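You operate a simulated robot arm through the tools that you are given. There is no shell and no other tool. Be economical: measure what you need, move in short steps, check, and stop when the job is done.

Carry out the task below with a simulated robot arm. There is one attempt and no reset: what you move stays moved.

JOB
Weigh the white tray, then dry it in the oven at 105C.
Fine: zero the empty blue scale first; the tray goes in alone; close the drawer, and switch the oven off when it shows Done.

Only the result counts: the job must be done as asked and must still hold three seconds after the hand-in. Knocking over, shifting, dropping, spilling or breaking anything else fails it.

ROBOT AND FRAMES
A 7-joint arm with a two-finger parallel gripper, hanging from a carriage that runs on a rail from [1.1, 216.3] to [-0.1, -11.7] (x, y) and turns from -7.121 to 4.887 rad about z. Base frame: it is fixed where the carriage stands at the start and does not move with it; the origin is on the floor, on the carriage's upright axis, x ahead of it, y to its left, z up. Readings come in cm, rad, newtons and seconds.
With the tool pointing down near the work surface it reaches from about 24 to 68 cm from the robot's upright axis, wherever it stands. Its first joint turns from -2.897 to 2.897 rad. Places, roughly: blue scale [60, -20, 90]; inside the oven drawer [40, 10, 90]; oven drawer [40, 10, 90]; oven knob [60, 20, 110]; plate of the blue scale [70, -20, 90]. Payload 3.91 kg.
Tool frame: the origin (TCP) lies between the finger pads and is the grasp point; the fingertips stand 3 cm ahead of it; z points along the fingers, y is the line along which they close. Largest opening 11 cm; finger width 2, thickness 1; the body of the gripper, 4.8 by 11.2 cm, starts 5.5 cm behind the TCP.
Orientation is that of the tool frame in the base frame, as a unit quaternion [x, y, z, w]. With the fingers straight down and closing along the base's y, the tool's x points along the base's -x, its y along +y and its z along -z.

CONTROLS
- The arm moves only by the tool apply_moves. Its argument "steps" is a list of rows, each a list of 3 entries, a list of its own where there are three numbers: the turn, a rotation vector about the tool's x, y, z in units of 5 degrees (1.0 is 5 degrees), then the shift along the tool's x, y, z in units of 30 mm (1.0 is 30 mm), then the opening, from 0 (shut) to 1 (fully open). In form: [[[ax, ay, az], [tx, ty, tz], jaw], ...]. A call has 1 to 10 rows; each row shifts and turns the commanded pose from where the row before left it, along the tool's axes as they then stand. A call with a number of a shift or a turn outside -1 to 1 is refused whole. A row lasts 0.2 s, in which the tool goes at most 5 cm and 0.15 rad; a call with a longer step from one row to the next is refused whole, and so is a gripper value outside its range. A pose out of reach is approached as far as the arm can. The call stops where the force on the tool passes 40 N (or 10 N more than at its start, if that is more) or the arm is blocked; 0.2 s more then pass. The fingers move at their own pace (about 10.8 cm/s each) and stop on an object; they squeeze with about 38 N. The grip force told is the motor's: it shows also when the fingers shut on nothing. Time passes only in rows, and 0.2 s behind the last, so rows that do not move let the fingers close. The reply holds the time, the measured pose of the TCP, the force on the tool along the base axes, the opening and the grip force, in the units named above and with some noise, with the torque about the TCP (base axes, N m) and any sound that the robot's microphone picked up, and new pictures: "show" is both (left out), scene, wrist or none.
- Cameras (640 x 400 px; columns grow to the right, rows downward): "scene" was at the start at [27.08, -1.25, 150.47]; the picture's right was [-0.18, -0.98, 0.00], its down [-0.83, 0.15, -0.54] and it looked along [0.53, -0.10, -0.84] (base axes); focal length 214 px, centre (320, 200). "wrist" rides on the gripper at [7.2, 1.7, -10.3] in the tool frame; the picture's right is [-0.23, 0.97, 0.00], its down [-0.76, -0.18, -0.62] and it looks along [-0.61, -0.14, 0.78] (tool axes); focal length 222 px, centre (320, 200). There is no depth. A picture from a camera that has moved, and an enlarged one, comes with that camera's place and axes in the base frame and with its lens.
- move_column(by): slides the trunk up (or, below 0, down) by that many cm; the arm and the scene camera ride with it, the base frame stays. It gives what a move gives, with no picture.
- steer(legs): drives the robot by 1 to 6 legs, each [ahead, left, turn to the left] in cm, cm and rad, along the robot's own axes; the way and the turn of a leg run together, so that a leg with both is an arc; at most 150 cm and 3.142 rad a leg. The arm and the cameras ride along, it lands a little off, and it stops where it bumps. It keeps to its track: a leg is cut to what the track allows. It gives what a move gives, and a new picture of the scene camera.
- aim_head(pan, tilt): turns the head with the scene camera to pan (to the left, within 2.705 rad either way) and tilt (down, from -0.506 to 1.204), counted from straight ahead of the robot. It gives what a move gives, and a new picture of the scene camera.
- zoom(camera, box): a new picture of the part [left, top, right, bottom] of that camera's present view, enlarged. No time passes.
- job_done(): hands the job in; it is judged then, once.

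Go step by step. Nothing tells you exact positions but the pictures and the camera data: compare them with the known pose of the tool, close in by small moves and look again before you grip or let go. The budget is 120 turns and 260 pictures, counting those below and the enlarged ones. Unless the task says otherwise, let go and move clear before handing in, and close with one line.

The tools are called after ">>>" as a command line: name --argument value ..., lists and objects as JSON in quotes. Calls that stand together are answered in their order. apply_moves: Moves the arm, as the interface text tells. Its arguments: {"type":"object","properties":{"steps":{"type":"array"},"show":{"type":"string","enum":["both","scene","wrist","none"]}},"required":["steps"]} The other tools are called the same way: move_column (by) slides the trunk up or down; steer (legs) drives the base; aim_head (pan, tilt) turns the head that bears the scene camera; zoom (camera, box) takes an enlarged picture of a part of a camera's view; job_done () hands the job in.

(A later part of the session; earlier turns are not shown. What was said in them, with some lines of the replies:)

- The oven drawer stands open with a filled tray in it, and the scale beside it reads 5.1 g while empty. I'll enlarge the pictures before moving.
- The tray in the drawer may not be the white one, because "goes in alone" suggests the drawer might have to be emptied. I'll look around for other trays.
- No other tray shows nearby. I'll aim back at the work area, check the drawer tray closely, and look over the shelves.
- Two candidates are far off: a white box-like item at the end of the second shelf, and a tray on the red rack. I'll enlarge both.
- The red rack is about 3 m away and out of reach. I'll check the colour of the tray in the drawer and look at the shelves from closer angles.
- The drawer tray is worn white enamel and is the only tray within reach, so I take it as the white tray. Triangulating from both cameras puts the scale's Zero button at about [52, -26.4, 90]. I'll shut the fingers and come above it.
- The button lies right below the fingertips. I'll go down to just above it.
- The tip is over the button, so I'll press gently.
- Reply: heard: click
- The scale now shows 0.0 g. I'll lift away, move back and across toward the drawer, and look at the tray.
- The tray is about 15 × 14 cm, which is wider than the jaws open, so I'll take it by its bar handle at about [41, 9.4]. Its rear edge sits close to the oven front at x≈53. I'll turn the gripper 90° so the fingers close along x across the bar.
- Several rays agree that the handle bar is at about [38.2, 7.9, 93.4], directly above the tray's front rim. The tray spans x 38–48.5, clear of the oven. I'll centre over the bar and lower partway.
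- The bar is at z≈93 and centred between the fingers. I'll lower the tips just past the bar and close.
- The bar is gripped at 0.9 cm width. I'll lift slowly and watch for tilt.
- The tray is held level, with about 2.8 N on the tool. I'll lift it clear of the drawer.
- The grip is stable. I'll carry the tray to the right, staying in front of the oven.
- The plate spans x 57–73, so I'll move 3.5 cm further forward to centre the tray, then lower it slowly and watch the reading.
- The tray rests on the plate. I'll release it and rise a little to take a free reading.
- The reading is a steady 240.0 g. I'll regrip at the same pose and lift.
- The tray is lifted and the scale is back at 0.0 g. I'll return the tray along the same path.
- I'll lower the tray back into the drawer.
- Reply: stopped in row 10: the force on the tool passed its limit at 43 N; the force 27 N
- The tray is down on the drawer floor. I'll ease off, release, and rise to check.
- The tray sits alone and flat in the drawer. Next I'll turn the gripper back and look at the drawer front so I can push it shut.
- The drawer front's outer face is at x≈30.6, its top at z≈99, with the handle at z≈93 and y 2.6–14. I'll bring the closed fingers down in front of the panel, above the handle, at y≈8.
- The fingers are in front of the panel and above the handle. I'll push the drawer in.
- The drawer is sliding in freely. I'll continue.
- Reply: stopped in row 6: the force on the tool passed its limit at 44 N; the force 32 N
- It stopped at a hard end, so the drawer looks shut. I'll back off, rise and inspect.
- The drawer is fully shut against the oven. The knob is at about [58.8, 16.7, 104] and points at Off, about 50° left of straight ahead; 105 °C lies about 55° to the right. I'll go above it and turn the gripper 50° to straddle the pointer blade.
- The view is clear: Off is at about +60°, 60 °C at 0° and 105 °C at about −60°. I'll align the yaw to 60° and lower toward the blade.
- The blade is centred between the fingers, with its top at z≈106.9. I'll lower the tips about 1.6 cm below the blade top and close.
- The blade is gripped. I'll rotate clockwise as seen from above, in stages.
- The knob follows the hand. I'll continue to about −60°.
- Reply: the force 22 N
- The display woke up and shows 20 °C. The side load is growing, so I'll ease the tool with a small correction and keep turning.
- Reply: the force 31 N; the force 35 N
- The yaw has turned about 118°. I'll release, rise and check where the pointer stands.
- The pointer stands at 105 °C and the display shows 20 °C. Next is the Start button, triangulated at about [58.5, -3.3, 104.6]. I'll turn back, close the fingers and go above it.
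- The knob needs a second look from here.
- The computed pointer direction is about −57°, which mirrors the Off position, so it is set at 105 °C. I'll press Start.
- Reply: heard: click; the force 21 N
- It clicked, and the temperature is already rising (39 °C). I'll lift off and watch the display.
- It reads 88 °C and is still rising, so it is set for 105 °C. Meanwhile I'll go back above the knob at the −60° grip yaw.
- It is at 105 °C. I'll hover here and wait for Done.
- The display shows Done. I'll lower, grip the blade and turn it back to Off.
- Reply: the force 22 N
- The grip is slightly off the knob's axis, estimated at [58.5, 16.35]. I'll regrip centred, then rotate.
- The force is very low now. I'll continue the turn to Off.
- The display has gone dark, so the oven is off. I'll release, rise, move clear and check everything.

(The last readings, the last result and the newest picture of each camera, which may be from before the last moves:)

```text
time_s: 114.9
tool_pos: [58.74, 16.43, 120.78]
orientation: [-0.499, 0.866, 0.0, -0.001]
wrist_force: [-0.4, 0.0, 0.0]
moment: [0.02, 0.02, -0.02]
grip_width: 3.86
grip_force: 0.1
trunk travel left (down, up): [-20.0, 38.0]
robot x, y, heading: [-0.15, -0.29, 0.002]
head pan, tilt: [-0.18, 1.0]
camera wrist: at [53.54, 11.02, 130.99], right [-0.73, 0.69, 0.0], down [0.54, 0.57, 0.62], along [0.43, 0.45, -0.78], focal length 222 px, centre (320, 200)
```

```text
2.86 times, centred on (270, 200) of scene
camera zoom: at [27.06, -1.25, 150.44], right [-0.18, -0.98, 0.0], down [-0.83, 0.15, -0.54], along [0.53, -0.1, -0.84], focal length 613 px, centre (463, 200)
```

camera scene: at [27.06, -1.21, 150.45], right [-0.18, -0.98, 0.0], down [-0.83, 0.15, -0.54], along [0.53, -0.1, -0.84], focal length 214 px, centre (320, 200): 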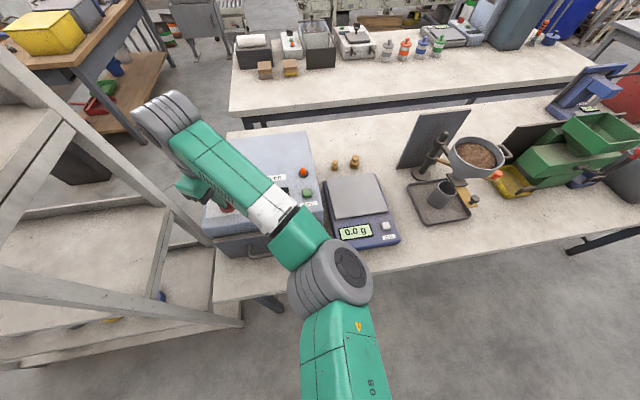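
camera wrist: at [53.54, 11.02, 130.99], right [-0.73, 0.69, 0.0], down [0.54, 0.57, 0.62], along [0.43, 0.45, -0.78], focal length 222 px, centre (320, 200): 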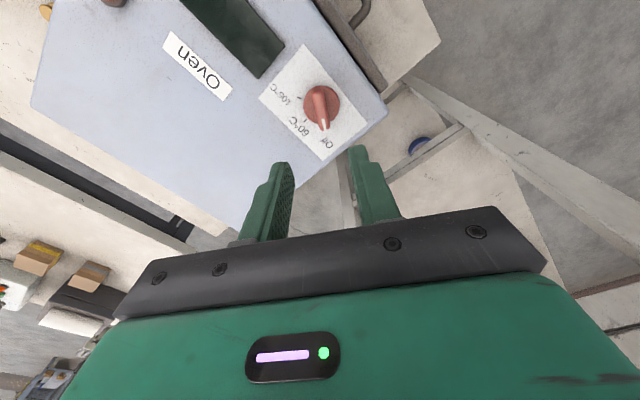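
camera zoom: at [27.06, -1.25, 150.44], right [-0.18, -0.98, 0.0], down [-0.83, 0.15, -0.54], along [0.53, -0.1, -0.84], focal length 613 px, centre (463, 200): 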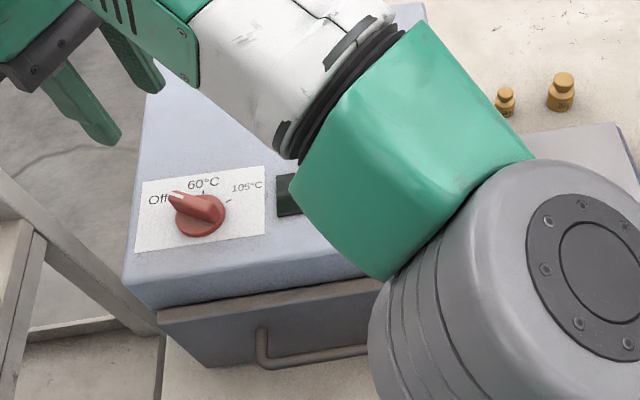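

The pointer is at Off and the display is dark. I'll move the arm clear and check the drawer seam.

>>> apply_moves --steps '[[[0, 0, 1], [0, 0, -0.6], 0.35], [[0, 0, 1], [0, 0, -0.6], 0.35], [[0, 0, 1], [0, 0, -0.6], 0.35], [[0, 0, 1], [0, 0, -0.6], 0.35], [[0, 0, 1], [0, 0, 0], 0.35], [[0, 0, 1], [0, 0, 0], 0.35], [[0, 0, 1], [0, 0, 0], 0.35], [[0, 0, 1], [0, 0, 0], 0.35], [[0, 0, 1], [0, 0, 0], 0.35], [[0, 0, 1], [0, 0, 0], 0.35]]' --show "none"

>>> apply_moves --steps '[[[0, 0, 1], [0, 0, 0], 0.35], [[0, 0, 1], [0, 0, 0], 0.35], [[0, 0, 0], [0.4, -1, 0], 0.35], [[0, 0, 0], [0.4, -1, 0], 0.35], [[0, 0, 0], [0.4, -1, 0], 0.35], [[0, 0, 0], [0.4, -1, 0], 0.35], [[0, 0, 0], [0.4, -1, 0], 0.35], [[0, 0, 0], [0.4, -1, 0], 0.35], [[0, 0, 0], [0.4, -1, 0], 0.35], [[0, 0, 0], [0.4, -1, 0], 0.35]]'

>>> zoom --camera "scene" --box '[190, 170, 350, 270]'

>>> zoom --camera "wrist" --box '[280, 20, 600, 220]'

```text
time_s: 117.1
tool_pos: [58.5, 16.45, 127.96]
orientation: [-0.086, 0.996, 0.0, -0.001]
wrist_force: [-0.3, -0.2, 0.0]
moment: [0.02, 0.04, 0.02]
grip_width: 3.83
grip_force: 0.1
trunk travel left (down, up): [-20.0, 38.0]
robot x, y, heading: [0.06, -0.05, 0.002]
head pan, tilt: [-0.18, 1.0]
```

```text
time_s: 119.3
tool_pos: [48.85, -7.53, 127.97]
orientation: [0.001, 1.0, 0.0, 0.0]
wrist_force: [-0.4, 0.5, 0.6]
moment: [0.0, 0.0, 0.01]
grip_width: 3.84
grip_force: 0.1
trunk travel left (down, up): [-20.0, 38.0]
robot x, y, heading: [0.18, 0.31, -0.001]
head pan, tilt: [-0.18, 1.0]
camera scene: at [27.07, -1.25, 150.45], right [-0.18, -0.98, 0.0], down [-0.83, 0.15, -0.54], along [0.53, -0.1, -0.84], focal length 214 px, centre (320, 200)
camera wrist: at [41.55, -5.77, 138.24], right [0.23, 0.97, 0.0], down [0.76, -0.18, 0.62], along [0.61, -0.14, -0.78], focal length 222 px, centre (320, 200)
```

scene: 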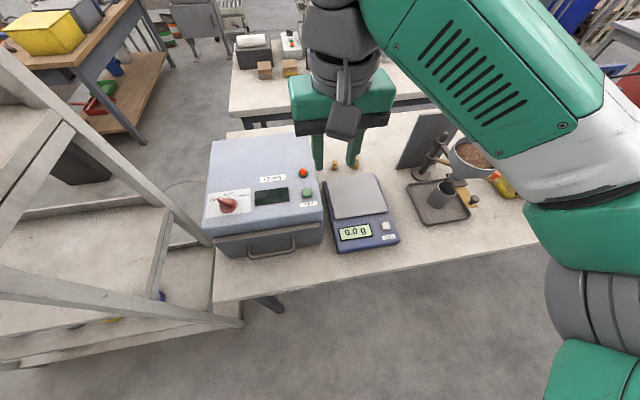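
wrist: 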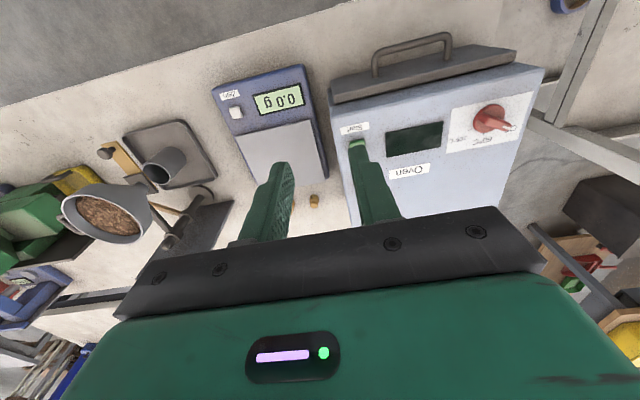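

```text
4.00 times, centred on (270, 220) of scene
camera zoom: at [27.07, -1.25, 150.45], right [-0.18, -0.98, 0.0], down [-0.83, 0.15, -0.54], along [0.53, -0.1, -0.84], focal length 858 px, centre (520, 120)
```

zoom: 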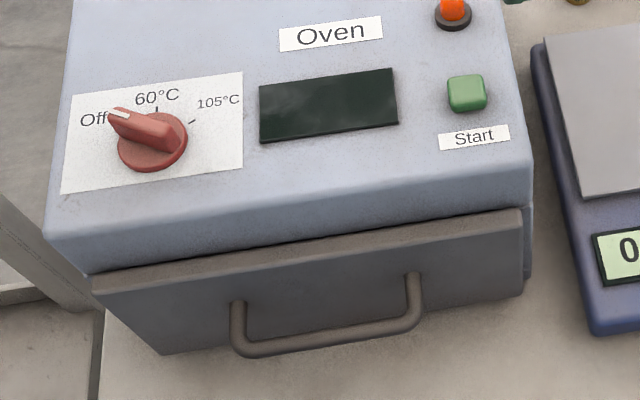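

```text
2.00 times, centred on (440, 120) of wrist
camera zoom: at [41.55, -5.77, 138.24], right [0.23, 0.97, 0.0], down [0.76, -0.18, 0.62], along [0.61, -0.14, -0.78], focal length 444 px, centre (80, 360)
```

zoom: 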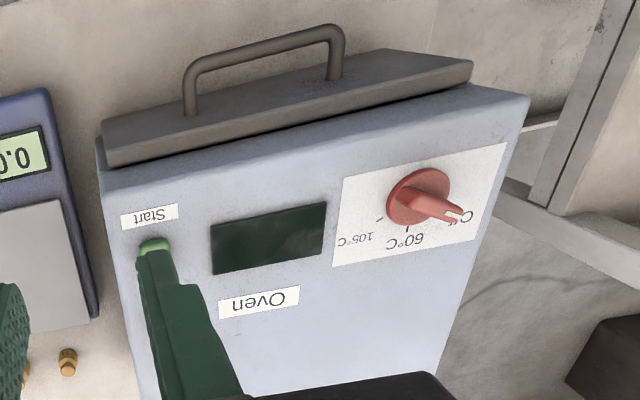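

The drawer is shut, the knob is at Off with the display dark, the scale is clear at 0.0 g, and the arm is well away. I'm handing the job in.

>>> job_done

```text
The job is handed in.
```

I zeroed the scale, weighed the white tray at 240.0 g, and dried it alone in the closed oven at 105 °C until it showed Done. The oven is now off and the arm is clear.
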